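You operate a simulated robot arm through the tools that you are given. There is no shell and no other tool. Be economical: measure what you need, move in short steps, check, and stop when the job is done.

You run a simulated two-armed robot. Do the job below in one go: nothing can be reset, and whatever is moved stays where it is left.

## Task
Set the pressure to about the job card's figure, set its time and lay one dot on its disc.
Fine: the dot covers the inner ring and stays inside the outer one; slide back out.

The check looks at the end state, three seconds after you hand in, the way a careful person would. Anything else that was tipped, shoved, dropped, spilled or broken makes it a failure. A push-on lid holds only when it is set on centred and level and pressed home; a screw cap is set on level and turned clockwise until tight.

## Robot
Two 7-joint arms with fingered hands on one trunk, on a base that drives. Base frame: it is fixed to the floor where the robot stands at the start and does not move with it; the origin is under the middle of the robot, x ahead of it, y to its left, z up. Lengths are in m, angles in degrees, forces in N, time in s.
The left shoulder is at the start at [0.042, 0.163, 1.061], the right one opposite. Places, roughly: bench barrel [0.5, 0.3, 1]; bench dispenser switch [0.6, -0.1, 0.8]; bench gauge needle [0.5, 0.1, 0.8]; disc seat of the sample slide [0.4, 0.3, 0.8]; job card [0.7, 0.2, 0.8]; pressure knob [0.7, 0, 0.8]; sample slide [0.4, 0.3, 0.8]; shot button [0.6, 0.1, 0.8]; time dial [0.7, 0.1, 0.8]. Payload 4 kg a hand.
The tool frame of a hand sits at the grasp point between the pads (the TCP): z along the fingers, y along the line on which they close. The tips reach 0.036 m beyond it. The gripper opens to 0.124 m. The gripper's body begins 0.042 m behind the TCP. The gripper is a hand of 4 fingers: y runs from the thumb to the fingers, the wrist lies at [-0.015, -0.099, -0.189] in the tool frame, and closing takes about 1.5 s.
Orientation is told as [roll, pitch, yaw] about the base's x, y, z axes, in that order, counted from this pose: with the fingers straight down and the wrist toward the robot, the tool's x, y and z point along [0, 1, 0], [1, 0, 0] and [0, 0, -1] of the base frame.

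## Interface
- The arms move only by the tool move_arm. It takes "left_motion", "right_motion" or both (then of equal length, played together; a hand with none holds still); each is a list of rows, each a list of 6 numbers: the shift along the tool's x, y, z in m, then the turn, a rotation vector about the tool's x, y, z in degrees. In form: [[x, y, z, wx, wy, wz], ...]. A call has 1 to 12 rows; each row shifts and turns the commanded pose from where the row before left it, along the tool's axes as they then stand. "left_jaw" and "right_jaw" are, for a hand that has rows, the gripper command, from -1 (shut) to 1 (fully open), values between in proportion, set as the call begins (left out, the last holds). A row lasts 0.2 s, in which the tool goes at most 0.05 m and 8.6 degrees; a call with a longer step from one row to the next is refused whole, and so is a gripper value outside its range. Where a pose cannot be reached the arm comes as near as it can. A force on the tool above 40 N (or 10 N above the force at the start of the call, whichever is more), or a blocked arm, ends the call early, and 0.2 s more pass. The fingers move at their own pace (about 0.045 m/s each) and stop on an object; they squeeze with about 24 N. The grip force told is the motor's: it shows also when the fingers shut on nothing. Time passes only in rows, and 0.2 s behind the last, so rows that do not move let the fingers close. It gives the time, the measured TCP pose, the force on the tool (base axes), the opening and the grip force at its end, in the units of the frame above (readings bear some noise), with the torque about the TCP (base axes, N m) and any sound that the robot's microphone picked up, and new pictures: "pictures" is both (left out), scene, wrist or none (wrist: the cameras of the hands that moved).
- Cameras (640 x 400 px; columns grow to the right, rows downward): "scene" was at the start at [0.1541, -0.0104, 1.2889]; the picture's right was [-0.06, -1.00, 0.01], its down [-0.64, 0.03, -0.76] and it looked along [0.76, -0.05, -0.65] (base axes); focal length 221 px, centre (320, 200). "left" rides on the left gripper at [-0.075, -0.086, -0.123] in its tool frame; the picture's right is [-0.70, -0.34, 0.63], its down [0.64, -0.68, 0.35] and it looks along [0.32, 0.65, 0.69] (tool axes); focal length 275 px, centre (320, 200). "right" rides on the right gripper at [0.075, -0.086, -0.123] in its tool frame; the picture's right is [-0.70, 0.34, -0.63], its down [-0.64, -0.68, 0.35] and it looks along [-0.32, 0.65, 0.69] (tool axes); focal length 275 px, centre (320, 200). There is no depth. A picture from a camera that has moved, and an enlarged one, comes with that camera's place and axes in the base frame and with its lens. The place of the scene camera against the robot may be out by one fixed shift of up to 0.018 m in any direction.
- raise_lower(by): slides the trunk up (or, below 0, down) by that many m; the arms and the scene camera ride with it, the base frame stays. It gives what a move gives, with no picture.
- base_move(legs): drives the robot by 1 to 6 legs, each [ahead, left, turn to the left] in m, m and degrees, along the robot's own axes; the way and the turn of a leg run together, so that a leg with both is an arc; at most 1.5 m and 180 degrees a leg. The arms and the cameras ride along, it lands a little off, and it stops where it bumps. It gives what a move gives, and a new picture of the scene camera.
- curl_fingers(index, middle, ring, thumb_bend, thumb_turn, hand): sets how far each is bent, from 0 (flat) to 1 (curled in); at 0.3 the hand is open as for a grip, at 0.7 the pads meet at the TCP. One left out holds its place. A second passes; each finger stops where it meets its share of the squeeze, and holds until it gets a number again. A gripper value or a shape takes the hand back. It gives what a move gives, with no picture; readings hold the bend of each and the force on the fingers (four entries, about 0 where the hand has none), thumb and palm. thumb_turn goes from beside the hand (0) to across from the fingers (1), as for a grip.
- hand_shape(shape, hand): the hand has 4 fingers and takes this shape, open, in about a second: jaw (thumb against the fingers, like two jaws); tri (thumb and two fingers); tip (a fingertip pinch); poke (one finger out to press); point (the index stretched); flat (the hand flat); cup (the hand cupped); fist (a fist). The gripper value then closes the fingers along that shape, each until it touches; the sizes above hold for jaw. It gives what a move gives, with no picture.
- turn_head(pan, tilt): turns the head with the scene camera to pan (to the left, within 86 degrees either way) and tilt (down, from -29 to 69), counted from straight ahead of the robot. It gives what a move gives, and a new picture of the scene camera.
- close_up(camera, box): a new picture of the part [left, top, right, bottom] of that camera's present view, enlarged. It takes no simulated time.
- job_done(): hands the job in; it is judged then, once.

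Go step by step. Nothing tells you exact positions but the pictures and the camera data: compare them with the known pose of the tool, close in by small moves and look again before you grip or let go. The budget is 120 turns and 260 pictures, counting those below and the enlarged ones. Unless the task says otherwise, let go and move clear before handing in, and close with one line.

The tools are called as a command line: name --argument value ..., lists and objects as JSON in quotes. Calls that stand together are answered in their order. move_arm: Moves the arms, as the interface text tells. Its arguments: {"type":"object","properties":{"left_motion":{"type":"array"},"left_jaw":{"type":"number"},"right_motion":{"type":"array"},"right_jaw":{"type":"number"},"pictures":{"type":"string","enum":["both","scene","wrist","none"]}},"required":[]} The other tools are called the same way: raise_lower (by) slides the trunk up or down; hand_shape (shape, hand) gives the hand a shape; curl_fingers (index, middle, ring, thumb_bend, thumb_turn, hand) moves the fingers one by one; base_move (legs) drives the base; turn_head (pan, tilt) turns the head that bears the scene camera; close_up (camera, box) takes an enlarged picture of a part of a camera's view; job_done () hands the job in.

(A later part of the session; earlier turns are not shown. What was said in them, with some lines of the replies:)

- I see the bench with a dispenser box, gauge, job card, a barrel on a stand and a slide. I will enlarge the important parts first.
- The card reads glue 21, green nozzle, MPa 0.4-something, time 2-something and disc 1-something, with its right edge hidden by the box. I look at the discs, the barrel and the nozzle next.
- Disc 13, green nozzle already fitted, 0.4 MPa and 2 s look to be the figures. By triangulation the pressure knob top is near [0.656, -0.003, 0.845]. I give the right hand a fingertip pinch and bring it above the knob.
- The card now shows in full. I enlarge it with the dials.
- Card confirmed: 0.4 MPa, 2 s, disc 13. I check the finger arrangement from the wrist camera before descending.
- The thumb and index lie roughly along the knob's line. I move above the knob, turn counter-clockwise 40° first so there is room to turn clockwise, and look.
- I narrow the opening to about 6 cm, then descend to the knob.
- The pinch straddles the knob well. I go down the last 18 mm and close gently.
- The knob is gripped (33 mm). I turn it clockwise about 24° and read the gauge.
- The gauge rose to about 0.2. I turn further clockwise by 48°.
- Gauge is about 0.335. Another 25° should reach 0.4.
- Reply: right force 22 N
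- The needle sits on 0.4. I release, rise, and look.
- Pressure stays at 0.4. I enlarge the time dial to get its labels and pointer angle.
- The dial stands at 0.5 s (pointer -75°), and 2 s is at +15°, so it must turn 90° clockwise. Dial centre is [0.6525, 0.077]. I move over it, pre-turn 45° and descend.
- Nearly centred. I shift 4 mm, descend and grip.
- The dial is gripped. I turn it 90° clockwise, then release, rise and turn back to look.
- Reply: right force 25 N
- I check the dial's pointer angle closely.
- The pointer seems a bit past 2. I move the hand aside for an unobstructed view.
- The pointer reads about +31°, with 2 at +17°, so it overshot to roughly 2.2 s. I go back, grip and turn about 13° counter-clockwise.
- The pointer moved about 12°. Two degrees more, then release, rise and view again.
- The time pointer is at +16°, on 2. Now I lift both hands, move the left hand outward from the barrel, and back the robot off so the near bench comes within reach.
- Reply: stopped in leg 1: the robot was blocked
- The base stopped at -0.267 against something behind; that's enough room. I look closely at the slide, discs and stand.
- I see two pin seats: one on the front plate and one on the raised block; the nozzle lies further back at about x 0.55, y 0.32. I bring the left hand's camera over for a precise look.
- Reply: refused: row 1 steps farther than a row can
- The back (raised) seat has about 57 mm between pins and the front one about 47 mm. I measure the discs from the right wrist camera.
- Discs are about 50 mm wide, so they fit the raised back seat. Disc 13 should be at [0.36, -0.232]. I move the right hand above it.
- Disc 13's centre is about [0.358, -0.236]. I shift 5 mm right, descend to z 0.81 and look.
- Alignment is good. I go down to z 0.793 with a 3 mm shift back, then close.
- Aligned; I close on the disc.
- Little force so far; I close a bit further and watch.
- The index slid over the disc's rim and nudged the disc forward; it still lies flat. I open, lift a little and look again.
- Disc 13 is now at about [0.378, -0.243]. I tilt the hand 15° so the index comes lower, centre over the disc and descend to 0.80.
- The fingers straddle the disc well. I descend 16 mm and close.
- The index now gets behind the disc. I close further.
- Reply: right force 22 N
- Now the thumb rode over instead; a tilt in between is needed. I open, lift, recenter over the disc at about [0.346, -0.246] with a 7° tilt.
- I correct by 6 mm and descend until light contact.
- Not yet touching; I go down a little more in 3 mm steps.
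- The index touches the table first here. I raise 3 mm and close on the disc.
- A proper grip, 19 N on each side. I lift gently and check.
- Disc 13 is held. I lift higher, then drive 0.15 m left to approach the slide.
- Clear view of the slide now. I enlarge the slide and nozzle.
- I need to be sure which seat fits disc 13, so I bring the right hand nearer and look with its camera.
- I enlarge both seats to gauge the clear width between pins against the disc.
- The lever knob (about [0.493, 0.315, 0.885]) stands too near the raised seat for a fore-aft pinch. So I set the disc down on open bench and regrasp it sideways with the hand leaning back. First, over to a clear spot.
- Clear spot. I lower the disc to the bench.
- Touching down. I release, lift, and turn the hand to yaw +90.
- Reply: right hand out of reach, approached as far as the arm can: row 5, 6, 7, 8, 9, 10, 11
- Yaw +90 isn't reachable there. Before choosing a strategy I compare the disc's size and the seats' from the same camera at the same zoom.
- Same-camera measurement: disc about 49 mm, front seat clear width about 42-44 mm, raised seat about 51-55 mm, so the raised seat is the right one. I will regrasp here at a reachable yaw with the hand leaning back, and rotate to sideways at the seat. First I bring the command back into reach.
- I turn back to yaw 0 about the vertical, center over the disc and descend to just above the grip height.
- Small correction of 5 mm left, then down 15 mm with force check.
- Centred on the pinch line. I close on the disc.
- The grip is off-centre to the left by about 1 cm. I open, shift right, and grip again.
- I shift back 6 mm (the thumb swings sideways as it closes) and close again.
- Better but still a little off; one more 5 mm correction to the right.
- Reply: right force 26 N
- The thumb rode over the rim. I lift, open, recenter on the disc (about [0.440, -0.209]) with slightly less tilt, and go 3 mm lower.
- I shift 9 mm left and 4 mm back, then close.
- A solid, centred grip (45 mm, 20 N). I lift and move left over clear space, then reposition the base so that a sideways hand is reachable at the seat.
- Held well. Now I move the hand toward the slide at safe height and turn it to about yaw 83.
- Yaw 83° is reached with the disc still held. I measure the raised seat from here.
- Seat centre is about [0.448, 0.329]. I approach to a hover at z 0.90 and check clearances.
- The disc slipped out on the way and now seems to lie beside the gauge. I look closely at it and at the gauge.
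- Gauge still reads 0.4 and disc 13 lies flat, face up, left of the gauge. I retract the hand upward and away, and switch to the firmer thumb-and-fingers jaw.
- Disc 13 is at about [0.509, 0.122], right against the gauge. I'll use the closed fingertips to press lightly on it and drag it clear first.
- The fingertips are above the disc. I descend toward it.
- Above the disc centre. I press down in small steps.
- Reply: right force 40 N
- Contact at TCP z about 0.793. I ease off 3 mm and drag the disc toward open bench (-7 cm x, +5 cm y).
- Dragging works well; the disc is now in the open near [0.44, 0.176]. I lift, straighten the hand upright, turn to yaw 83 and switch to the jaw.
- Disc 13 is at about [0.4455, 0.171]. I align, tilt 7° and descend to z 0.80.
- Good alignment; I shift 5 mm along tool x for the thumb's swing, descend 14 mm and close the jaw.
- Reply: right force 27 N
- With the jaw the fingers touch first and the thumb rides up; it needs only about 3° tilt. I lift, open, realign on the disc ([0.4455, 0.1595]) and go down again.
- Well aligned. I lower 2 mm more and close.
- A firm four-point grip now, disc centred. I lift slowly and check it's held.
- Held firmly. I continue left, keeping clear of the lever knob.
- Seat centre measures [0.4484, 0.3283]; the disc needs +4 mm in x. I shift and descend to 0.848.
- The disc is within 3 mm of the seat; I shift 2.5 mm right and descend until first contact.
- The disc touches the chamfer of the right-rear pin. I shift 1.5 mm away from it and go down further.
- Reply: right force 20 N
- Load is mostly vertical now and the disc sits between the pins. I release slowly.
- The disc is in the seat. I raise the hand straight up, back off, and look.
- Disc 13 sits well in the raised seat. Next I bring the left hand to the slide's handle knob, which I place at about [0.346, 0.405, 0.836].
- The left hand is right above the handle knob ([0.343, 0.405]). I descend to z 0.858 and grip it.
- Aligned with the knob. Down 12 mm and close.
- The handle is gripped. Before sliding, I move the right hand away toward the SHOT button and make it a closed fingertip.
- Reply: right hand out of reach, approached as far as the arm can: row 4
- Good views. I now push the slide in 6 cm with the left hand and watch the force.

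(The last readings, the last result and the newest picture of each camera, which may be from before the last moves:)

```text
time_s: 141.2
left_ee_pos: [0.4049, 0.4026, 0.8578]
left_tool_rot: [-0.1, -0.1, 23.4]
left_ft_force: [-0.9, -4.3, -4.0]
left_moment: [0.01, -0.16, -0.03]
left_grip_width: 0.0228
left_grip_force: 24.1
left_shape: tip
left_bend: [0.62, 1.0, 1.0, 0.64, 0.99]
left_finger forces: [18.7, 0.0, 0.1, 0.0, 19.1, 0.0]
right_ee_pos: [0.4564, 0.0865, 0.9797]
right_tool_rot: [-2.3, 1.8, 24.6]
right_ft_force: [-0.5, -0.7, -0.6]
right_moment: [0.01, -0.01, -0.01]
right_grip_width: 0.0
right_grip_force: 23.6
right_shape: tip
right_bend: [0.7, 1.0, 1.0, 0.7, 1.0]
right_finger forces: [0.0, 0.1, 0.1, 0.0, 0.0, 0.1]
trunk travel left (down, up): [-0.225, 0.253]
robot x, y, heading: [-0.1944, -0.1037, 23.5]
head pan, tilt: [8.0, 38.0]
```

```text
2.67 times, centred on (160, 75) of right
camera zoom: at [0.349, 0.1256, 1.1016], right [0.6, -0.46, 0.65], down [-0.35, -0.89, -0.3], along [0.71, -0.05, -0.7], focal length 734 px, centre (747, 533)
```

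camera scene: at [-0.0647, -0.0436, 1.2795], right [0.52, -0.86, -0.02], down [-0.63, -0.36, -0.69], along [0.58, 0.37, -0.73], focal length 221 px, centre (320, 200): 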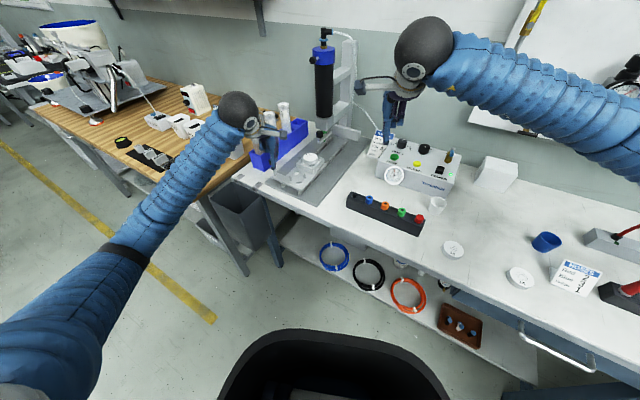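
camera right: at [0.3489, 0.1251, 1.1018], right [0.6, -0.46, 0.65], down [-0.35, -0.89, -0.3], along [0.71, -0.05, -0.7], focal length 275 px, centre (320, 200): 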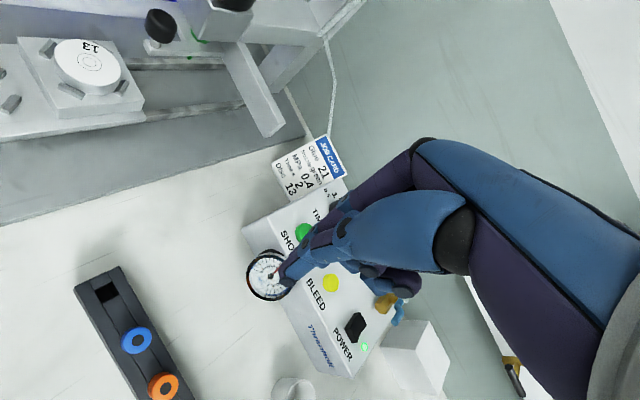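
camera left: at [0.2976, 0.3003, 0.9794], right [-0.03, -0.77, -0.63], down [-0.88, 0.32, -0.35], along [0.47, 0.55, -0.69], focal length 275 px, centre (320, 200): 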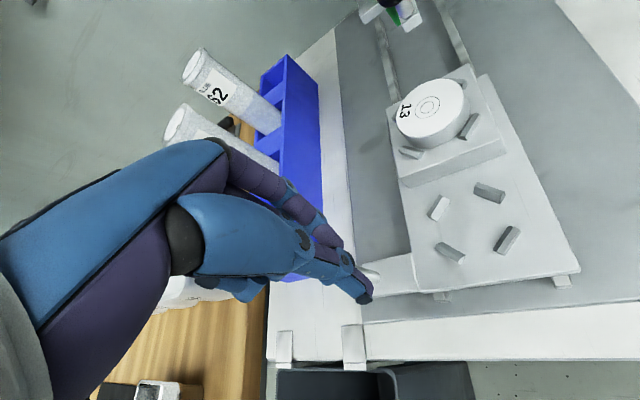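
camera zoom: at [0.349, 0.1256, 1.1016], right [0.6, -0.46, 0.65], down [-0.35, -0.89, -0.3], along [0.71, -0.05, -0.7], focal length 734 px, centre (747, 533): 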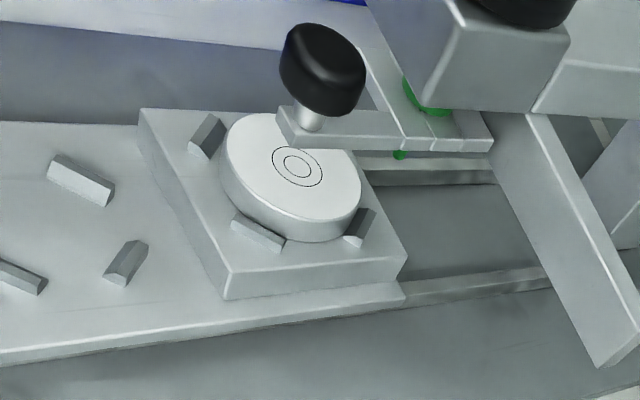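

The slide glides easily. The nozzle tip is about 4 cm ahead of the disc centre. I push 3 cm more and check.

move_arm --left_motion '[[-0.004, 0.0092, 0, 0, 0, 0], [-0.004, 0.0092, 0, 0, 0, 0], [-0.004, 0.0092, 0, 0, 0, 0], [0, 0, 0, 0, 0, 0]]' --pictures "none"

close_up --camera "right" --box '[80, 0, 260, 120]'

close_up --camera "scene" --box '[280, 100, 360, 180]'

```text
time_s: 142.2
left_ee_pos: [0.4366, 0.4042, 0.8571]
left_tool_rot: [0.0, -0.3, 23.4]
left_ft_force: [0.0, -12.2, 3.0]
left_moment: [-0.13, -0.18, -0.07]
left_grip_width: 0.0229
left_grip_force: 24.8
left_shape: tip
left_bend: [0.62, 1.0, 1.0, 0.64, 0.98]
left_finger forces: [19.8, 0.0, 0.0, 0.1, 23.4, 0.0]
right_ee_pos: [0.4562, 0.0857, 0.9793]
right_tool_rot: [-2.3, 1.8, 24.5]
right_ft_force: [-1.1, -0.7, -0.8]
right_moment: [0.0, -0.03, -0.03]
right_grip_width: 0.0
right_grip_force: 24.2
right_shape: tip
right_bend: [0.7, 1.0, 1.0, 0.7, 1.0]
right_finger forces: [0.1, 0.0, 0.0, 0.0, 0.0, 0.1]
trunk travel left (down, up): [-0.225, 0.253]
robot x, y, heading: [-0.1966, -0.1079, 23.4]
head pan, tilt: [8.0, 38.0]
```

```text
3.33 times, centred on (170, 60) of right
camera zoom: at [0.3489, 0.1248, 1.1019], right [0.6, -0.46, 0.65], down [-0.36, -0.89, -0.3], along [0.71, -0.05, -0.7], focal length 918 px, centre (820, 667)
```

zoom: 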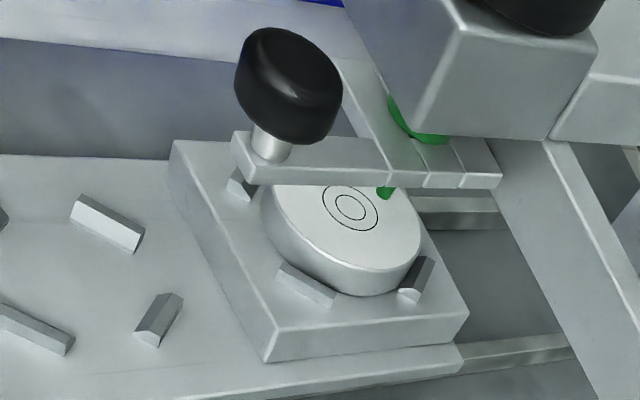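

```text
5.00 times, centred on (320, 140) of scene
camera zoom: at [-0.0647, -0.0438, 1.2796], right [0.52, -0.86, -0.02], down [-0.63, -0.36, -0.69], along [0.58, 0.37, -0.73], focal length 1107 px, centre (320, 500)
```

zoom: 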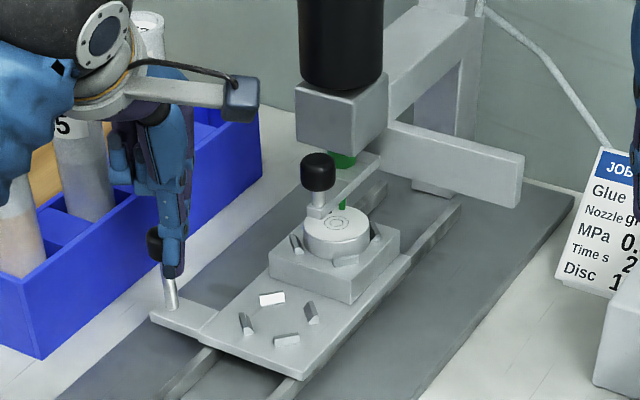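

The nozzle tip is now almost over the rings. I push in small steps, feeling for the end stop.

move_arm --left_motion '[[-0.0025, 0.0033, 0, 0, 0, 0], [-0.0008, 0.0018, 0, 0, 0, 0], [0, 0, 0, 0, 0, 0]]' --pictures "none"

close_up --camera "right" --box '[150, 20, 240, 80]'

close_up --camera "scene" --box '[305, 125, 345, 155]'

```text
time_s: 143.0
left_ee_pos: [0.4419, 0.4027, 0.8576]
left_tool_rot: [0.0, -0.2, 23.3]
left_ft_force: [1.1, -6.4, 2.0]
left_moment: [-0.02, -0.24, -0.06]
left_grip_width: 0.0227
left_grip_force: 23.5
left_shape: tip
left_bend: [0.62, 1.0, 1.0, 0.63, 0.98]
left_finger forces: [20.5, 0.1, 0.0, 0.1, 20.5, 0.0]
right_ee_pos: [0.4565, 0.0853, 0.9797]
right_tool_rot: [-2.3, 1.8, 24.6]
right_ft_force: [-0.2, 0.2, 0.2]
right_moment: [0.01, 0.04, 0.0]
right_grip_width: 0.0
right_grip_force: 24.0
right_shape: tip
right_bend: [0.7, 1.0, 1.0, 0.7, 1.0]
right_finger forces: [0.1, 0.0, 0.0, 0.1, 0.0, 0.0]
trunk travel left (down, up): [-0.225, 0.253]
robot x, y, heading: [-0.1968, -0.1082, 23.4]
head pan, tilt: [8.0, 38.0]
```

```text
6.67 times, centred on (195, 50) of right
camera zoom: at [0.3489, 0.1253, 1.1018], right [0.6, -0.46, 0.65], down [-0.35, -0.89, -0.3], along [0.71, -0.05, -0.7], focal length 1835 px, centre (1153, 1200)
```

zoom: 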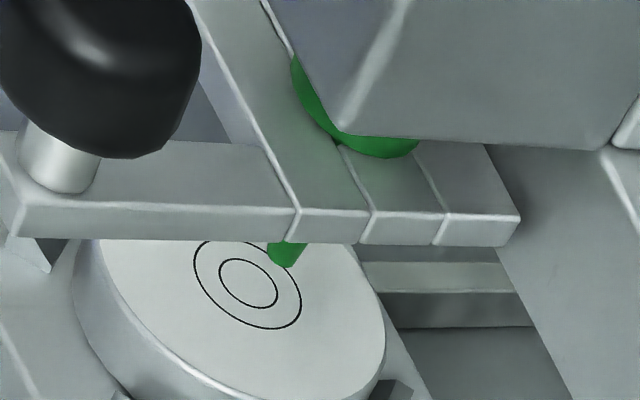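

```text
13.33 times, centred on (325, 140) of scene
camera zoom: at [-0.0646, -0.0435, 1.2795], right [0.52, -0.86, -0.02], down [-0.63, -0.36, -0.69], along [0.58, 0.37, -0.73], focal length 2952 px, centre (253, 1000)
```

zoom: 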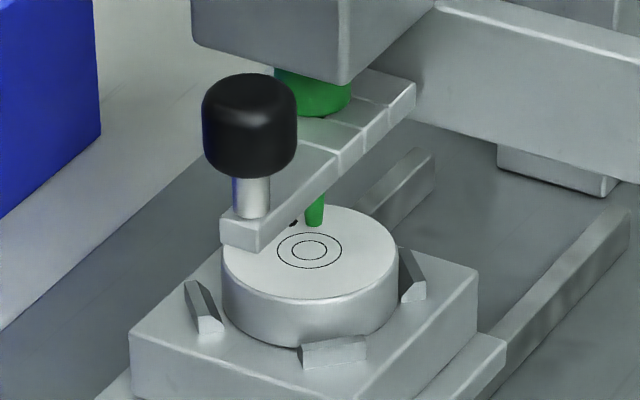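

Combining both views, the tip is about 5 mm above the disc and 4 mm ahead of the ring centre. I push on in 2 mm steps.

move_arm --left_motion '[[-0.0008, 0.0018, 0, 0, 0, 0], [-0.0008, 0.0018, 0, 0, 0, 0], [0, 0, 0, 0, 0, 0]]' --pictures "none"

close_up --camera "right" --box '[150, 20, 240, 80]'

close_up --camera "scene" --box '[305, 125, 345, 155]'

```text
time_s: 143.8
left_ee_pos: [0.4463, 0.403, 0.8571]
left_tool_rot: [0.1, -0.1, 23.3]
left_ft_force: [2.9, -4.8, 0.6]
left_moment: [0.03, -0.31, -0.02]
left_grip_width: 0.022
left_grip_force: 23.7
left_shape: tip
left_bend: [0.62, 1.0, 1.0, 0.64, 0.99]
left_finger forces: [21.7, 0.1, 0.0, 0.0, 19.1, 0.1]
right_ee_pos: [0.4567, 0.0863, 0.9796]
right_tool_rot: [-2.4, 1.8, 24.5]
right_ft_force: [0.9, 0.3, 0.0]
right_moment: [-0.02, 0.0, 0.04]
right_grip_width: 0.0
right_grip_force: 24.7
right_shape: tip
right_bend: [0.7, 1.0, 1.0, 0.7, 1.0]
right_finger forces: [0.0, 0.0, 0.0, 0.0, 0.1, 0.1]
trunk travel left (down, up): [-0.225, 0.253]
robot x, y, heading: [-0.1966, -0.1057, 23.4]
head pan, tilt: [8.0, 38.0]
```

```text
6.67 times, centred on (195, 50) of right
camera zoom: at [0.3492, 0.1254, 1.1016], right [0.6, -0.46, 0.65], down [-0.36, -0.89, -0.3], along [0.71, -0.05, -0.7], focal length 1835 px, centre (1153, 1200)
```

zoom: 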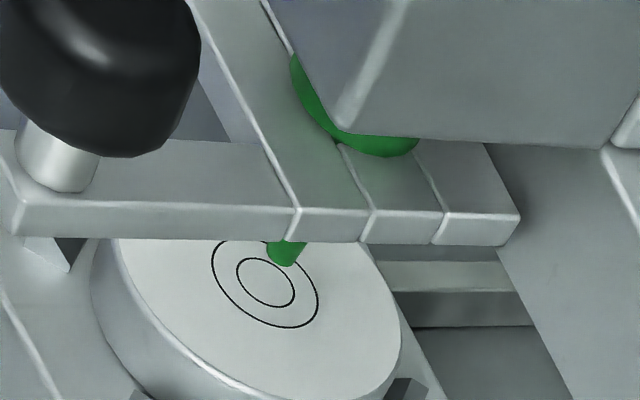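

```text
13.33 times, centred on (325, 140) of scene
camera zoom: at [-0.0643, -0.0433, 1.2794], right [0.52, -0.86, -0.02], down [-0.63, -0.36, -0.69], along [0.58, 0.37, -0.73], focal length 2952 px, centre (253, 1000)
```

zoom: 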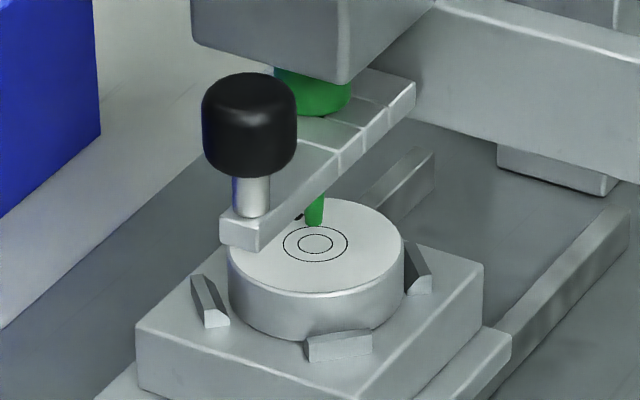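

About 1.3 mm remains. One more tiny push.

move_arm --left_motion '[[-0.0006, 0.0013, 0, 0, 0, 0], [0, 0, 0, 0, 0, 0]]' --pictures "none"

close_up --camera "right" --box '[165, 40, 225, 80]'

close_up --camera "scene" --box '[305, 125, 345, 155]'

close_up --camera "left" --box '[340, 0, 580, 180]'

```text
time_s: 144.4
left_ee_pos: [0.4462, 0.4025, 0.8569]
left_tool_rot: [0.0, -0.1, 23.5]
left_ft_force: [2.2, -5.6, 1.5]
left_moment: [0.01, -0.23, -0.03]
left_grip_width: 0.0222
left_grip_force: 23.7
left_shape: tip
left_bend: [0.62, 1.0, 1.0, 0.64, 0.99]
left_finger forces: [21.1, 0.0, 0.1, 0.0, 19.7, 0.0]
right_ee_pos: [0.4574, 0.0856, 0.9798]
right_tool_rot: [-2.5, 1.8, 24.6]
right_ft_force: [-0.8, 0.4, 0.2]
right_moment: [0.01, 0.0, -0.01]
right_grip_width: 0.0
right_grip_force: 23.7
right_shape: tip
right_bend: [0.7, 1.0, 1.0, 0.7, 1.0]
right_finger forces: [0.0, 0.1, 0.1, 0.1, 0.0, 0.0]
trunk travel left (down, up): [-0.225, 0.253]
robot x, y, heading: [-0.1967, -0.1053, 23.4]
head pan, tilt: [8.0, 38.0]
```

```text
10.00 times, centred on (195, 60) of right
camera zoom: at [0.349, 0.1253, 1.1017], right [0.6, -0.46, 0.65], down [-0.35, -0.89, -0.3], along [0.71, -0.05, -0.7], focal length 2753 px, centre (1570, 1600)
```

zoom: 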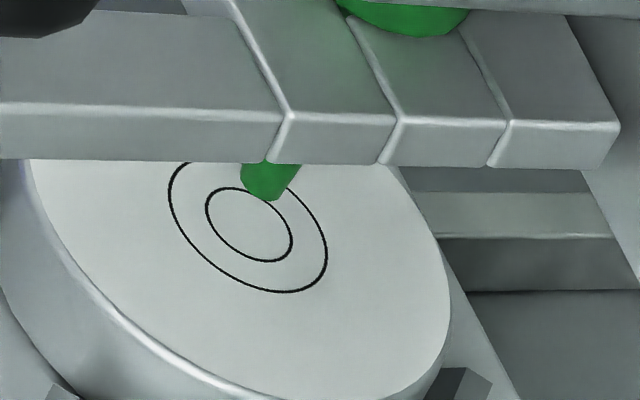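

```text
13.33 times, centred on (325, 140) of scene
camera zoom: at [-0.0646, -0.0434, 1.2795], right [0.52, -0.86, -0.02], down [-0.63, -0.36, -0.69], along [0.58, 0.37, -0.73], focal length 2952 px, centre (253, 1000)
```

zoom: 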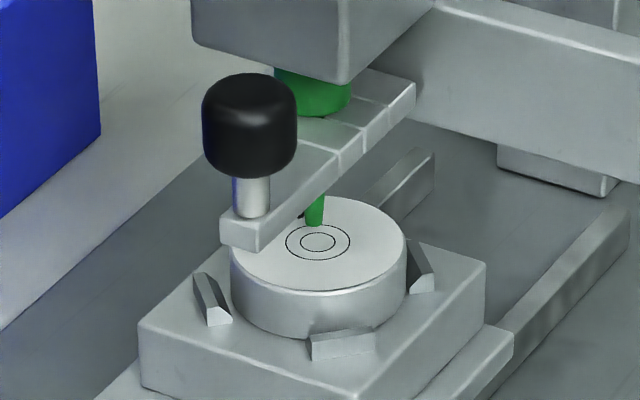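

```text
2.22 times, centred on (460, 90) of left
camera zoom: at [0.3973, 0.2992, 0.9793], right [-0.03, -0.77, -0.63], down [-0.88, 0.32, -0.35], along [0.47, 0.55, -0.69], focal length 612 px, centre (9, 444)
```

zoom: 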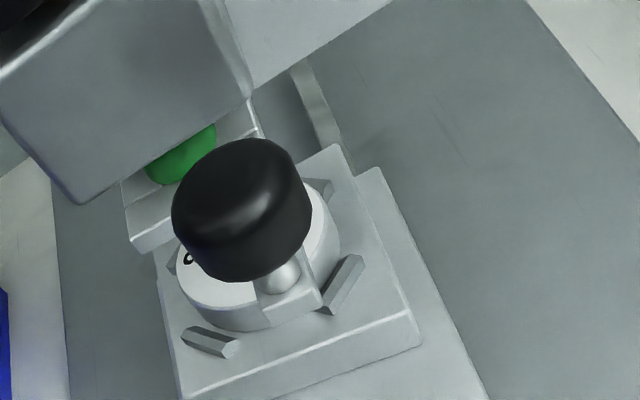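

The nozzle tip is now over the ring centre within about half a millimetre. I move the right fingertip above SHOT.

move_arm --right_motion '[[-0.0136, 0.0257, 0.018, 0, 0, 0], [-0.0136, 0.0257, 0.018, 0, 0, 0], [-0.0136, 0.0257, 0.018, 0, 0, 0], [-0.0136, 0.0257, 0.018, 0, 0, 0], [0, 0, 0, 0, 0, 0]]' --pictures "wrist"

close_up --camera "scene" --box '[360, 90, 470, 200]'

```text
time_s: 145.6
left_ee_pos: [0.4482, 0.4025, 0.8574]
left_tool_rot: [0.1, -0.1, 23.4]
left_ft_force: [2.1, -5.1, 3.0]
left_moment: [0.0, -0.25, -0.05]
left_grip_width: 0.0221
left_grip_force: 23.4
left_shape: tip
left_bend: [0.62, 1.0, 1.0, 0.64, 0.99]
left_finger forces: [20.7, 0.0, 0.1, 0.0, 19.9, 0.1]
right_ee_pos: [0.5722, 0.0752, 0.9075]
right_tool_rot: [-2.4, 1.8, 24.6]
right_ft_force: [0.6, 0.5, 0.6]
right_moment: [-0.01, 0.01, 0.02]
right_grip_width: 0.0
right_grip_force: 24.8
right_shape: tip
right_bend: [0.7, 1.0, 1.0, 0.7, 1.0]
right_finger forces: [0.0, 0.0, 0.0, 0.1, 0.0, 0.0]
trunk travel left (down, up): [-0.225, 0.253]
robot x, y, heading: [-0.1946, -0.1048, 23.3]
head pan, tilt: [8.0, 38.0]
camera right: at [0.4639, 0.1153, 1.0294], right [0.6, -0.46, 0.65], down [-0.35, -0.89, -0.3], along [0.71, -0.05, -0.7], focal length 275 px, centre (320, 200)
```

right: 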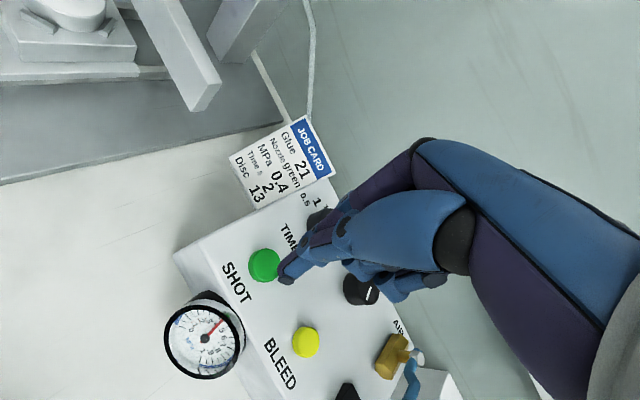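

```text
3.64 times, centred on (415, 145) of scene
camera zoom: at [-0.0646, -0.0434, 1.2795], right [0.52, -0.86, -0.02], down [-0.63, -0.36, -0.69], along [0.58, 0.37, -0.73], focal length 805 px, centre (-26, 400)
```

zoom: 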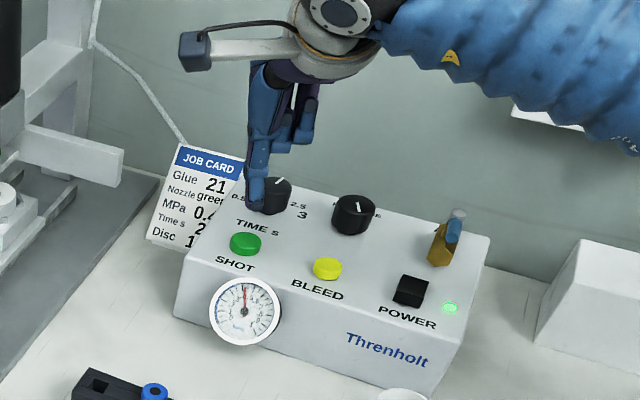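

SHOT's centre is at about [0.572, 0.080]. I shift 5 mm and descend to just above it.

move_arm --right_motion '[[0.0045, 0.0021, 0.01, 0, 0, 0], [0, 0, 0.015, 0, 0, 0], [0, 0, 0, 0, 0, 0]]' --pictures "none"

close_up --camera "right" --box '[200, 180, 360, 320]'

close_up --camera "scene" --box '[370, 110, 430, 190]'

```text
time_s: 146.4
left_ee_pos: [0.4464, 0.404, 0.8576]
left_tool_rot: [-0.1, -0.1, 23.4]
left_ft_force: [2.2, -6.3, 3.0]
left_moment: [0.0, -0.25, -0.06]
left_grip_width: 0.0224
left_grip_force: 23.7
left_shape: tip
left_bend: [0.62, 1.0, 1.0, 0.64, 0.99]
left_finger forces: [20.9, 0.0, 0.1, 0.0, 19.7, 0.0]
right_ee_pos: [0.5725, 0.0804, 0.8833]
right_tool_rot: [-2.4, 1.9, 24.6]
right_ft_force: [-0.5, 0.5, 0.0]
right_moment: [0.01, 0.0, -0.01]
right_grip_width: 0.0001
right_grip_force: 24.7
right_shape: tip
right_bend: [0.7, 1.0, 1.0, 0.7, 1.0]
right_finger forces: [0.0, 0.0, 0.0, 0.0, 0.0, 0.0]
trunk travel left (down, up): [-0.225, 0.253]
robot x, y, heading: [-0.1974, -0.1012, 23.4]
head pan, tilt: [8.0, 38.0]
```

```text
2.86 times, centred on (280, 250) of right
camera zoom: at [0.4643, 0.1195, 1.0044], right [0.6, -0.46, 0.65], down [-0.35, -0.89, -0.3], along [0.71, -0.05, -0.7], focal length 786 px, centre (434, 57)
```

zoom: 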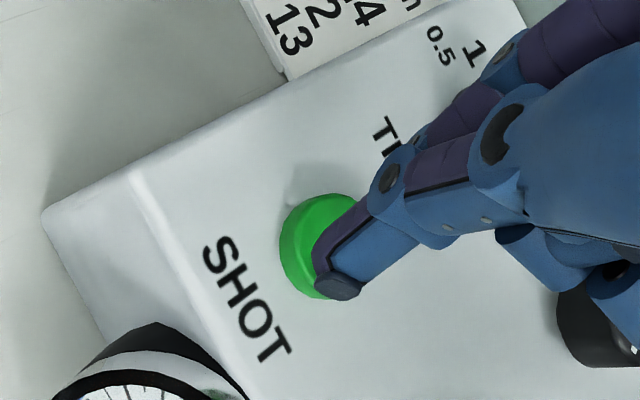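

```text
5.00 times, centred on (400, 150) of scene
camera zoom: at [-0.0645, -0.0435, 1.2795], right [0.52, -0.86, -0.02], down [-0.63, -0.36, -0.69], along [0.58, 0.37, -0.73], focal length 1107 px, centre (-80, 450)
```

zoom: 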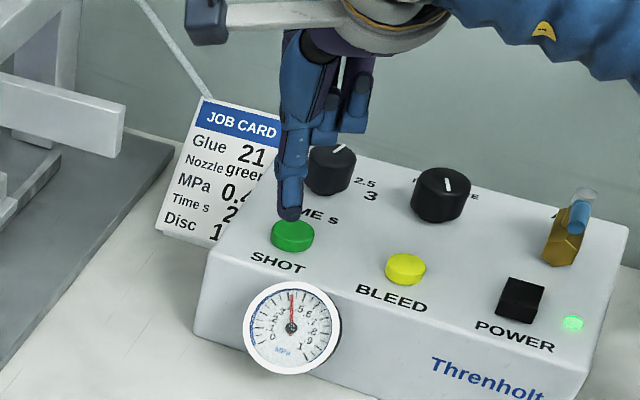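

The fingertip is right over SHOT. I press down in small steps, once.

move_arm --right_motion '[[0, 0, 0.004, 0, 0, 0], [0, 0, 0.003, 0, 0, 0]]' --pictures "none"

move_arm --right_motion '[[0, 0, 0.003, 0, 0, 0]]' --pictures "none"

```text
time_s: 147.0
left_ee_pos: [0.4479, 0.4024, 0.8553]
left_tool_rot: [-0.1, -0.1, 23.4]
left_ft_force: [1.6, -6.0, 1.3]
left_moment: [0.02, -0.27, -0.05]
left_grip_width: 0.0222
left_grip_force: 24.1
left_shape: tip
left_bend: [0.62, 1.0, 1.0, 0.64, 0.99]
left_finger forces: [21.0, 0.1, 0.1, 0.0, 19.8, 0.0]
right_ee_pos: [0.5711, 0.0792, 0.8752]
right_tool_rot: [-2.4, 1.7, 24.5]
right_ft_force: [-0.2, -0.9, 1.0]
right_moment: [-0.02, -0.03, 0.01]
right_grip_width: 0.0003
right_grip_force: 24.2
right_shape: tip
right_bend: [0.7, 1.0, 1.0, 0.7, 1.0]
right_finger forces: [0.0, 0.0, 0.0, 0.1, 0.1, 0.1]
trunk travel left (down, up): [-0.225, 0.253]
robot x, y, heading: [-0.1954, -0.1059, 23.2]
head pan, tilt: [8.0, 38.0]
```

```text
time_s: 147.4
left_ee_pos: [0.4478, 0.4014, 0.857]
left_tool_rot: [0.0, -0.1, 23.5]
left_ft_force: [2.6, -6.6, 1.9]
left_moment: [-0.01, -0.29, -0.09]
left_grip_width: 0.022
left_grip_force: 23.4
left_shape: tip
left_bend: [0.62, 1.0, 1.0, 0.64, 0.99]
left_finger forces: [21.1, 0.1, 0.0, 0.0, 19.8, 0.0]
right_ee_pos: [0.5733, 0.0796, 0.8717]
right_tool_rot: [-2.4, 1.8, 24.5]
right_ft_force: [0.6, 0.1, 0.0]
right_moment: [0.06, 0.0, 0.0]
right_grip_width: 0.0001
right_grip_force: 23.7
right_shape: tip
right_bend: [0.7, 1.0, 1.0, 0.7, 1.0]
right_finger forces: [0.0, 0.0, 0.0, 0.0, 0.1, 0.0]
trunk travel left (down, up): [-0.225, 0.253]
robot x, y, heading: [-0.1938, -0.107, 23.5]
head pan, tilt: [8.0, 38.0]
```

move_arm --right_motion '[[0, 0, 0.003, 0, 0, 0]]' --pictures "none"

move_arm --right_motion '[[0, 0, 0.002, 0, 0, 0]]' --pictures "none"

move_arm --right_motion '[[0, 0, 0.002, 0, 0, 0]]' --pictures "none"

close_up --camera "scene" --box '[370, 130, 430, 190]'

```text
time_s: 147.8
left_ee_pos: [0.4464, 0.4018, 0.857]
left_tool_rot: [0.0, 0.0, 23.4]
left_ft_force: [2.7, -7.0, 2.3]
left_moment: [-0.02, -0.28, 0.0]
left_grip_width: 0.0222
left_grip_force: 23.8
left_shape: tip
left_bend: [0.62, 1.0, 1.0, 0.64, 0.99]
left_finger forces: [21.1, 0.0, 0.0, 0.1, 19.8, 0.0]
right_ee_pos: [0.573, 0.0788, 0.8699]
right_tool_rot: [-2.3, 1.8, 24.5]
right_ft_force: [-0.4, -0.1, -0.4]
right_moment: [0.01, 0.02, 0.0]
right_grip_width: 0.0
right_grip_force: 24.1
right_shape: tip
right_bend: [0.7, 1.0, 1.0, 0.7, 1.0]
right_finger forces: [0.0, 0.0, 0.0, 0.1, 0.0, 0.0]
trunk travel left (down, up): [-0.225, 0.253]
robot x, y, heading: [-0.1947, -0.1031, 22.9]
head pan, tilt: [8.0, 38.0]
```

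```text
time_s: 148.2
left_ee_pos: [0.4467, 0.4015, 0.8572]
left_tool_rot: [0.1, 0.0, 23.4]
left_ft_force: [2.6, -6.0, 2.0]
left_moment: [-0.02, -0.3, -0.03]
left_grip_width: 0.0222
left_grip_force: 24.7
left_shape: tip
left_bend: [0.62, 1.0, 1.0, 0.64, 0.99]
left_finger forces: [21.1, 0.0, 0.0, 0.0, 19.9, 0.0]
right_ee_pos: [0.5717, 0.0802, 0.8662]
right_tool_rot: [-2.4, 1.8, 24.5]
right_ft_force: [0.4, 0.1, -0.1]
right_moment: [0.01, 0.02, -0.04]
right_grip_width: 0.0
right_grip_force: 23.7
right_shape: tip
right_bend: [0.7, 1.0, 1.0, 0.7, 1.0]
right_finger forces: [0.0, 0.1, 0.0, 0.1, 0.0, 0.0]
trunk travel left (down, up): [-0.225, 0.253]
robot x, y, heading: [-0.1959, -0.1092, 23.1]
head pan, tilt: [8.0, 38.0]
```

```text
time_s: 148.6
left_ee_pos: [0.4472, 0.4026, 0.8573]
left_tool_rot: [-0.1, -0.1, 23.3]
left_ft_force: [2.2, -6.1, 1.2]
left_moment: [0.01, -0.26, -0.04]
left_grip_width: 0.0223
left_grip_force: 23.7
left_shape: tip
left_bend: [0.62, 1.0, 1.0, 0.64, 0.99]
left_finger forces: [21.2, 0.1, 0.0, 0.0, 20.0, 0.0]
right_ee_pos: [0.5709, 0.0801, 0.8662]
right_tool_rot: [-2.4, 1.8, 24.6]
right_ft_force: [-0.5, 0.3, -0.8]
right_moment: [0.01, 0.02, 0.01]
right_grip_width: 0.0
right_grip_force: 23.9
right_shape: tip
right_bend: [0.7, 1.0, 1.0, 0.7, 1.0]
right_finger forces: [0.0, 0.0, 0.1, 0.0, 0.0, 0.0]
trunk travel left (down, up): [-0.225, 0.253]
robot x, y, heading: [-0.1956, -0.105, 23.2]
head pan, tilt: [8.0, 38.0]
```

```text
6.67 times, centred on (400, 160) of scene
camera zoom: at [-0.0645, -0.0435, 1.2795], right [0.52, -0.86, -0.02], down [-0.63, -0.36, -0.69], along [0.58, 0.37, -0.73], focal length 1476 px, centre (-213, 467)
```

zoom: 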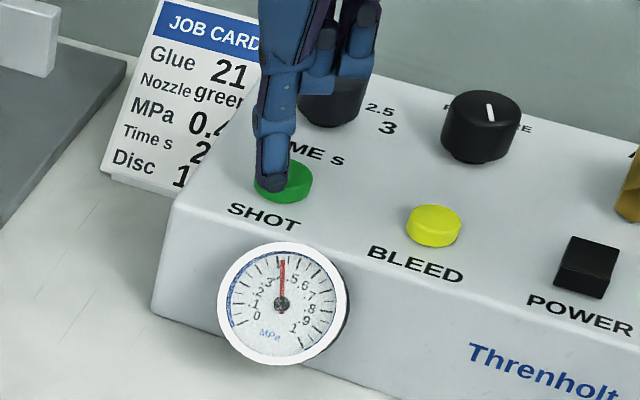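

Still not touching; I continue down in 2.5 mm steps.

move_arm --right_motion '[[-0.003, 0, 0.0025, 0, 0, 0]]' --pictures "none"

move_arm --right_motion '[[0, 0, 0.0025, 0, 0, 0]]' --pictures "none"

move_arm --right_motion '[[0, 0, 0.002, 0, 0, 0]]' --pictures "none"

```text
time_s: 149.0
left_ee_pos: [0.4481, 0.403, 0.8578]
left_tool_rot: [0.0, -0.1, 23.3]
left_ft_force: [2.6, -7.3, 1.3]
left_moment: [-0.07, -0.28, 0.0]
left_grip_width: 0.022
left_grip_force: 24.0
left_shape: tip
left_bend: [0.62, 1.0, 1.0, 0.64, 0.99]
left_finger forces: [21.1, 0.1, 0.1, 0.1, 20.1, 0.0]
right_ee_pos: [0.5724, 0.0771, 0.864]
right_tool_rot: [-2.4, 1.9, 24.5]
right_ft_force: [-0.6, -0.1, 1.1]
right_moment: [-0.02, 0.03, 0.01]
right_grip_width: 0.0
right_grip_force: 24.2
right_shape: tip
right_bend: [0.7, 1.0, 1.0, 0.7, 1.0]
right_finger forces: [0.0, 0.1, 0.0, 0.0, 0.1, 0.1]
trunk travel left (down, up): [-0.225, 0.253]
robot x, y, heading: [-0.1951, -0.1028, 23.6]
head pan, tilt: [8.0, 38.0]
```

```text
time_s: 149.4
left_ee_pos: [0.446, 0.4023, 0.8576]
left_tool_rot: [0.1, -0.1, 23.4]
left_ft_force: [2.8, -6.4, 0.7]
left_moment: [-0.02, -0.27, -0.04]
left_grip_width: 0.0224
left_grip_force: 24.2
left_shape: tip
left_bend: [0.62, 1.0, 1.0, 0.64, 0.99]
left_finger forces: [21.1, 0.0, 0.0, 0.0, 19.7, 0.0]
right_ee_pos: [0.5735, 0.0758, 0.8615]
right_tool_rot: [-2.5, 1.7, 24.5]
right_ft_force: [1.1, 0.0, 2.2]
right_moment: [0.04, -0.04, -0.04]
right_grip_width: 0.0
right_grip_force: 24.5
right_shape: tip
right_bend: [0.7, 1.0, 1.0, 0.7, 1.0]
right_finger forces: [0.0, 0.0, 0.0, 0.0, 0.0, 0.0]
trunk travel left (down, up): [-0.225, 0.253]
robot x, y, heading: [-0.1952, -0.108, 23.2]
head pan, tilt: [8.0, 38.0]
heard: click
```

```text
time_s: 149.8
left_ee_pos: [0.4475, 0.4014, 0.8573]
left_tool_rot: [0.0, -0.1, 23.4]
left_ft_force: [3.1, -6.8, -1.3]
left_moment: [-0.02, -0.32, -0.04]
left_grip_width: 0.0222
left_grip_force: 24.0
left_shape: tip
left_bend: [0.62, 1.0, 1.0, 0.64, 0.99]
left_finger forces: [21.4, 0.0, 0.1, 0.0, 19.4, 0.1]
right_ee_pos: [0.573, 0.0769, 0.8607]
right_tool_rot: [-2.4, 1.7, 24.5]
right_ft_force: [1.2, 0.8, 10.3]
right_moment: [0.05, -0.07, -0.02]
right_grip_width: 0.0002
right_grip_force: 24.3
right_shape: tip
right_bend: [0.7, 1.0, 1.0, 0.7, 1.0]
right_finger forces: [0.0, 0.0, 0.0, 0.0, 0.0, 0.1]
trunk travel left (down, up): [-0.225, 0.253]
robot x, y, heading: [-0.1938, -0.103, 23.2]
head pan, tilt: [8.0, 38.0]
```

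A click: the shot is running. I hold still through the two seconds, then lift off and look.

move_arm --right_motion '[[0, 0, 0, 0, 0, 0], [0, 0, 0, 0, 0, 0], [0, 0, 0, 0, 0, 0], [0, 0, 0, 0, 0, 0], [0, 0, 0, 0, 0, 0], [0, 0, 0, 0, 0, 0], [0, 0, 0, 0, 0, 0], [0, 0, 0, 0, 0, 0], [0, 0, 0, 0, 0, 0], [0, 0, 0, 0, 0, 0], [0, 0, -0.02, 0, 0, 0], [0, 0, -0.03, 0, 0, 0]]' --pictures "none"

close_up --camera "scene" --box '[305, 125, 345, 155]'

close_up --camera "scene" --box '[370, 110, 450, 190]'

```text
time_s: 152.4
left_ee_pos: [0.4472, 0.4013, 0.8577]
left_tool_rot: [0.1, -0.2, 23.5]
left_ft_force: [2.1, -7.5, 2.7]
left_moment: [-0.03, -0.26, -0.03]
left_grip_width: 0.0218
left_grip_force: 24.0
left_shape: tip
left_bend: [0.62, 1.0, 1.0, 0.64, 0.99]
left_finger forces: [20.7, 0.0, 0.0, 0.0, 20.6, 0.0]
right_ee_pos: [0.5719, 0.0801, 0.9078]
right_tool_rot: [-2.3, 1.8, 24.6]
right_ft_force: [-0.4, 0.6, -1.4]
right_moment: [0.0, -0.03, 0.01]
right_grip_width: 0.0
right_grip_force: 24.2
right_shape: tip
right_bend: [0.7, 1.0, 1.0, 0.7, 1.0]
right_finger forces: [0.1, 0.0, 0.0, 0.0, 0.0, 0.0]
trunk travel left (down, up): [-0.225, 0.253]
robot x, y, heading: [-0.1973, -0.1055, 23.4]
head pan, tilt: [8.0, 38.0]
```

```text
13.33 times, centred on (325, 140) of scene
camera zoom: at [-0.0647, -0.0434, 1.2795], right [0.52, -0.86, -0.02], down [-0.63, -0.36, -0.69], along [0.58, 0.37, -0.73], focal length 2952 px, centre (253, 1000)
```

zoom: 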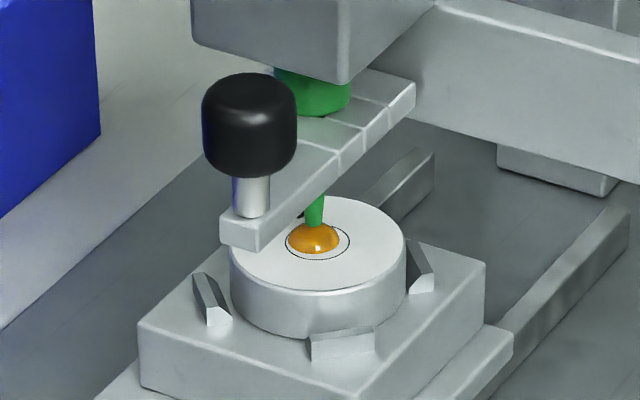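

```text
5.00 times, centred on (410, 150) of scene
camera zoom: at [-0.0647, -0.0434, 1.2795], right [0.52, -0.86, -0.02], down [-0.63, -0.36, -0.69], along [0.58, 0.37, -0.73], focal length 1107 px, centre (-130, 450)
```

zoom: 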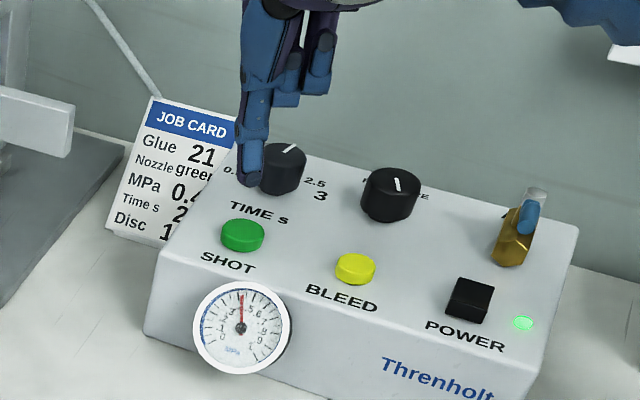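

A neat dot lies on the rings. I raise the right hand a little and slowly slide the disc back out.

move_arm --left_motion '[[0, 0, 0, 0, 0, 0], [0, 0, 0, 0, 0, 0], [0.002, -0.0046, 0, 0, 0, 0], [0.004, -0.0092, 0, 0, 0, 0], [0.004, -0.0092, 0, 0, 0, 0], [0.004, -0.0092, 0, 0, 0, 0], [0.004, -0.0092, 0, 0, 0, 0], [0.004, -0.0092, 0, 0, 0, 0], [0.004, -0.0092, 0, 0, 0, 0], [0.004, -0.0092, 0, 0, 0, 0], [0.004, -0.0092, 0, 0, 0, 0], [0, 0, 0, 0, 0, 0]]' --pictures "none"

close_up --camera "scene" --box '[270, 110, 350, 190]'

close_up --camera "left" --box '[340, 20, 580, 200]'

```text
time_s: 155.0
left_ee_pos: [0.3631, 0.4009, 0.8564]
left_tool_rot: [0.0, -0.2, 23.3]
left_ft_force: [1.2, -2.8, 3.9]
left_moment: [0.11, -0.21, 0.01]
left_grip_width: 0.0214
left_grip_force: 24.1
left_shape: tip
left_bend: [0.62, 1.0, 1.0, 0.64, 0.99]
left_finger forces: [19.0, 0.1, 0.1, 0.1, 18.0, 0.0]
right_ee_pos: [0.5736, 0.0803, 0.908]
right_tool_rot: [-2.4, 1.8, 24.6]
right_ft_force: [0.2, 0.2, 0.0]
right_moment: [-0.05, -0.02, 0.0]
right_grip_width: 0.0
right_grip_force: 24.1
right_shape: tip
right_bend: [0.7, 1.0, 1.0, 0.7, 1.0]
right_finger forces: [0.1, 0.1, 0.0, 0.1, 0.0, 0.0]
trunk travel left (down, up): [-0.225, 0.253]
robot x, y, heading: [-0.1995, -0.106, 23.3]
head pan, tilt: [8.0, 38.0]
```

```text
5.00 times, centred on (310, 150) of scene
camera zoom: at [-0.0648, -0.0433, 1.2795], right [0.52, -0.86, -0.02], down [-0.63, -0.36, -0.69], along [0.58, 0.37, -0.73], focal length 1107 px, centre (370, 450)
```

zoom: 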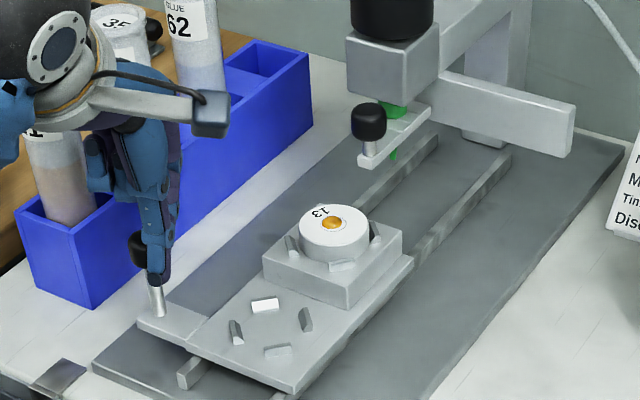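

```text
2.22 times, centred on (460, 110) of left
camera zoom: at [0.3128, 0.298, 0.9789], right [-0.03, -0.77, -0.64], down [-0.88, 0.32, -0.35], along [0.47, 0.55, -0.69], focal length 612 px, centre (9, 400)
```

zoom: 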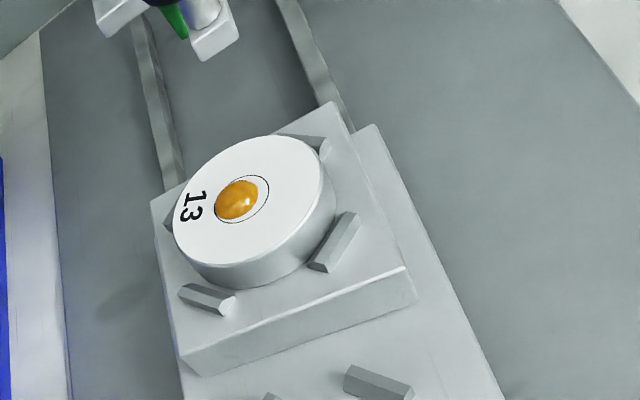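

The dot looks inside the outer ring. I slide the remaining 17 mm out and look closer.

move_arm --left_motion '[[0.003, -0.0069, 0, 0, 0, 0], [0.003, -0.0069, 0, 0, 0, 0], [0.0008, -0.0018, 0, 0, 0, 0], [0, 0, 0, 0, 0, 0]]' --pictures "none"

close_up --camera "left" --box '[390, 70, 480, 150]'

close_up --camera "scene" --box '[255, 130, 345, 200]'

```text
time_s: 156.0
left_ee_pos: [0.3456, 0.4012, 0.8566]
left_tool_rot: [-0.1, -0.1, 23.3]
left_ft_force: [11.9, -8.6, 2.5]
left_moment: [-0.02, -0.52, -0.07]
left_grip_width: 0.0211
left_grip_force: 23.8
left_shape: tip
left_bend: [0.61, 1.0, 1.0, 0.65, 0.99]
left_finger forces: [26.3, 0.0, 0.0, 0.0, 18.2, 0.0]
right_ee_pos: [0.5747, 0.0797, 0.9089]
right_tool_rot: [-2.4, 1.9, 24.5]
right_ft_force: [0.0, -0.3, -0.3]
right_moment: [0.01, 0.0, -0.02]
right_grip_width: 0.0
right_grip_force: 24.2
right_shape: tip
right_bend: [0.7, 1.0, 1.0, 0.7, 1.0]
right_finger forces: [0.0, 0.1, 0.1, 0.0, 0.0, 0.1]
trunk travel left (down, up): [-0.225, 0.253]
robot x, y, heading: [-0.1941, -0.1075, 23.4]
head pan, tilt: [8.0, 38.0]
```

```text
5.00 times, centred on (435, 110) of left
camera zoom: at [0.2956, 0.2978, 0.9791], right [-0.03, -0.77, -0.63], down [-0.88, 0.32, -0.35], along [0.47, 0.55, -0.69], focal length 1376 px, centre (-255, 650)
```

zoom: 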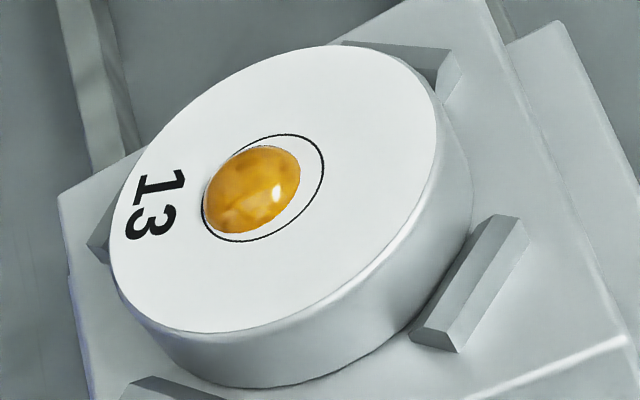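

```text
5.71 times, centred on (300, 165) of scene
camera zoom: at [-0.0638, -0.0438, 1.2795], right [0.52, -0.86, -0.02], down [-0.63, -0.36, -0.69], along [0.58, 0.37, -0.73], focal length 1265 px, centre (434, 400)
```

zoom: 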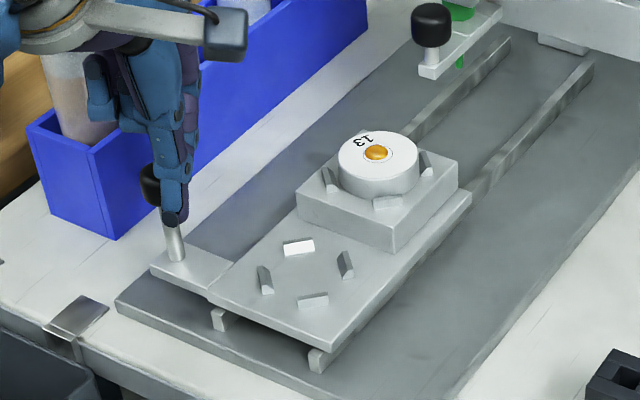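

The inner ring is covered and the dot lies within the outer ring; the slide is back at its front stop. I release the handle and lift both hands clear.

move_arm --left_motion '[[-0.0003, 0.0007, 0, 0, 0, 0], [0, 0, 0, 0, 0, 0], [0, 0, 0, 0, 0, 0], [0, 0, 0, 0, 0, 0], [0, 0, 0, 0, 0, 0], [0, 0, -0.02, 0, 0, 0], [0, 0, -0.04, 0, 0, 0], [0, 0, -0.04, 0, 0, 0], [0, 0, -0.04, 0, 0, 0], [0, -0.03, -0.03, 0, 0, 0]]' --right_motion '[[0, 0, 0, 0, 0, 0], [0, 0, 0, 0, 0, 0], [0, 0, 0, 0, 0, 0], [0, 0, 0, 0, 0, 0], [0, 0, 0, 0, 0, 0], [0, 0, -0.03, 0, 0, 0], [0, 0, -0.03, 0, 0, 0], [0, -0.03, -0.02, 0, 0, 0], [0, -0.03, -0.02, 0, 0, 0], [0, -0.03, 0, 0, 0, 0]]' --left_jaw 0.0 --pictures "scene"

close_up --camera "scene" --box '[230, 100, 470, 220]'

close_up --camera "scene" --box '[295, 140, 335, 170]'

```text
time_s: 158.2
left_ee_pos: [0.3148, 0.3929, 1.0287]
left_tool_rot: [0.0, -0.2, 23.5]
left_ft_force: [-0.2, -0.1, 0.8]
left_moment: [-0.01, 0.01, 0.0]
left_grip_width: 0.0622
left_grip_force: 0.1
left_shape: tip
left_bend: [0.43, 0.98, 0.99, 0.56, 0.99]
left_finger forces: [0.0, 0.0, 0.1, 0.1, 0.1, 0.1]
right_ee_pos: [0.4932, 0.0453, 1.0135]
right_tool_rot: [-2.4, 1.6, 24.4]
right_ft_force: [0.2, -0.5, -0.8]
right_moment: [0.02, -0.04, 0.03]
right_grip_width: 0.0
right_grip_force: 24.2
right_shape: tip
right_bend: [0.7, 1.0, 1.0, 0.7, 1.0]
right_finger forces: [0.0, 0.0, 0.0, 0.1, 0.1, 0.0]
trunk travel left (down, up): [-0.225, 0.253]
robot x, y, heading: [-0.1963, -0.1054, 23.3]
head pan, tilt: [8.0, 38.0]
camera scene: at [-0.0661, -0.0437, 1.2799], right [0.52, -0.86, -0.02], down [-0.63, -0.36, -0.69], along [0.58, 0.37, -0.73], focal length 221 px, centre (320, 200)
```

scene: 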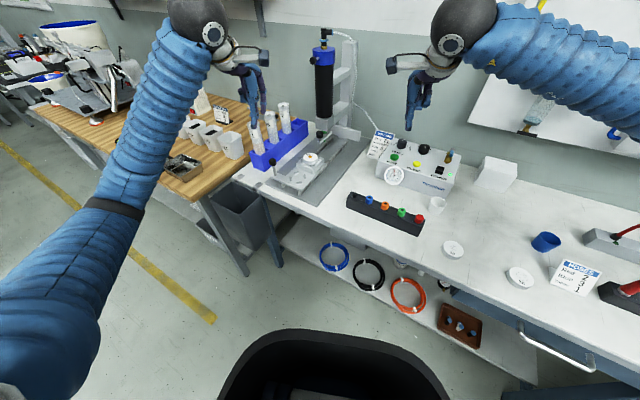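

```text
2.67 times, centred on (350, 160) of scene
camera zoom: at [-0.0661, -0.0437, 1.2799], right [0.52, -0.86, -0.02], down [-0.63, -0.36, -0.69], along [0.58, 0.37, -0.73], focal length 590 px, centre (240, 307)
```

zoom: 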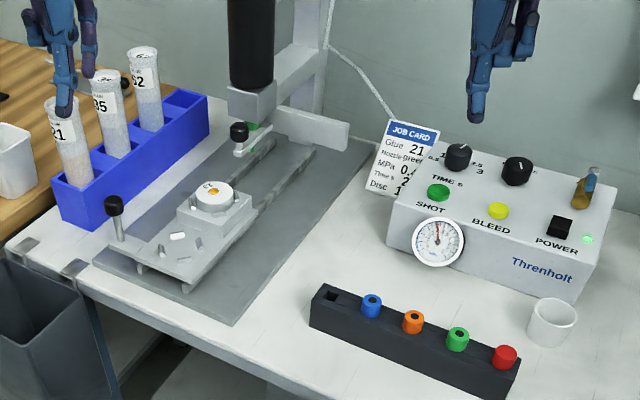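

```text
13.33 times, centred on (315, 155) of scene
camera zoom: at [-0.0661, -0.0437, 1.2799], right [0.52, -0.86, -0.02], down [-0.63, -0.36, -0.69], along [0.58, 0.37, -0.73], focal length 2952 px, centre (387, 800)
```

zoom: 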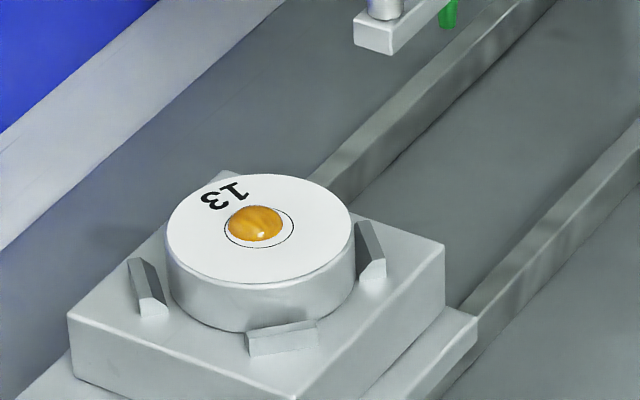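

The bench looks right: gauge on 0.4, time on 2, the dot on disc 13 inside its rings, the slide out and both hands clear. I hand in.

job_done

```text
The job is handed in.
```

I handed the job in with the pressure at about 0.4 MPa, the time at 2 s, one dot on disc 13 and the slide back out. The dot covers the inner ring and lies inside the outer ring, but close to its edge on one side. Disc 13 slipped from the grip once on the way and fell onto the bench. I picked it up again and saw no damage.
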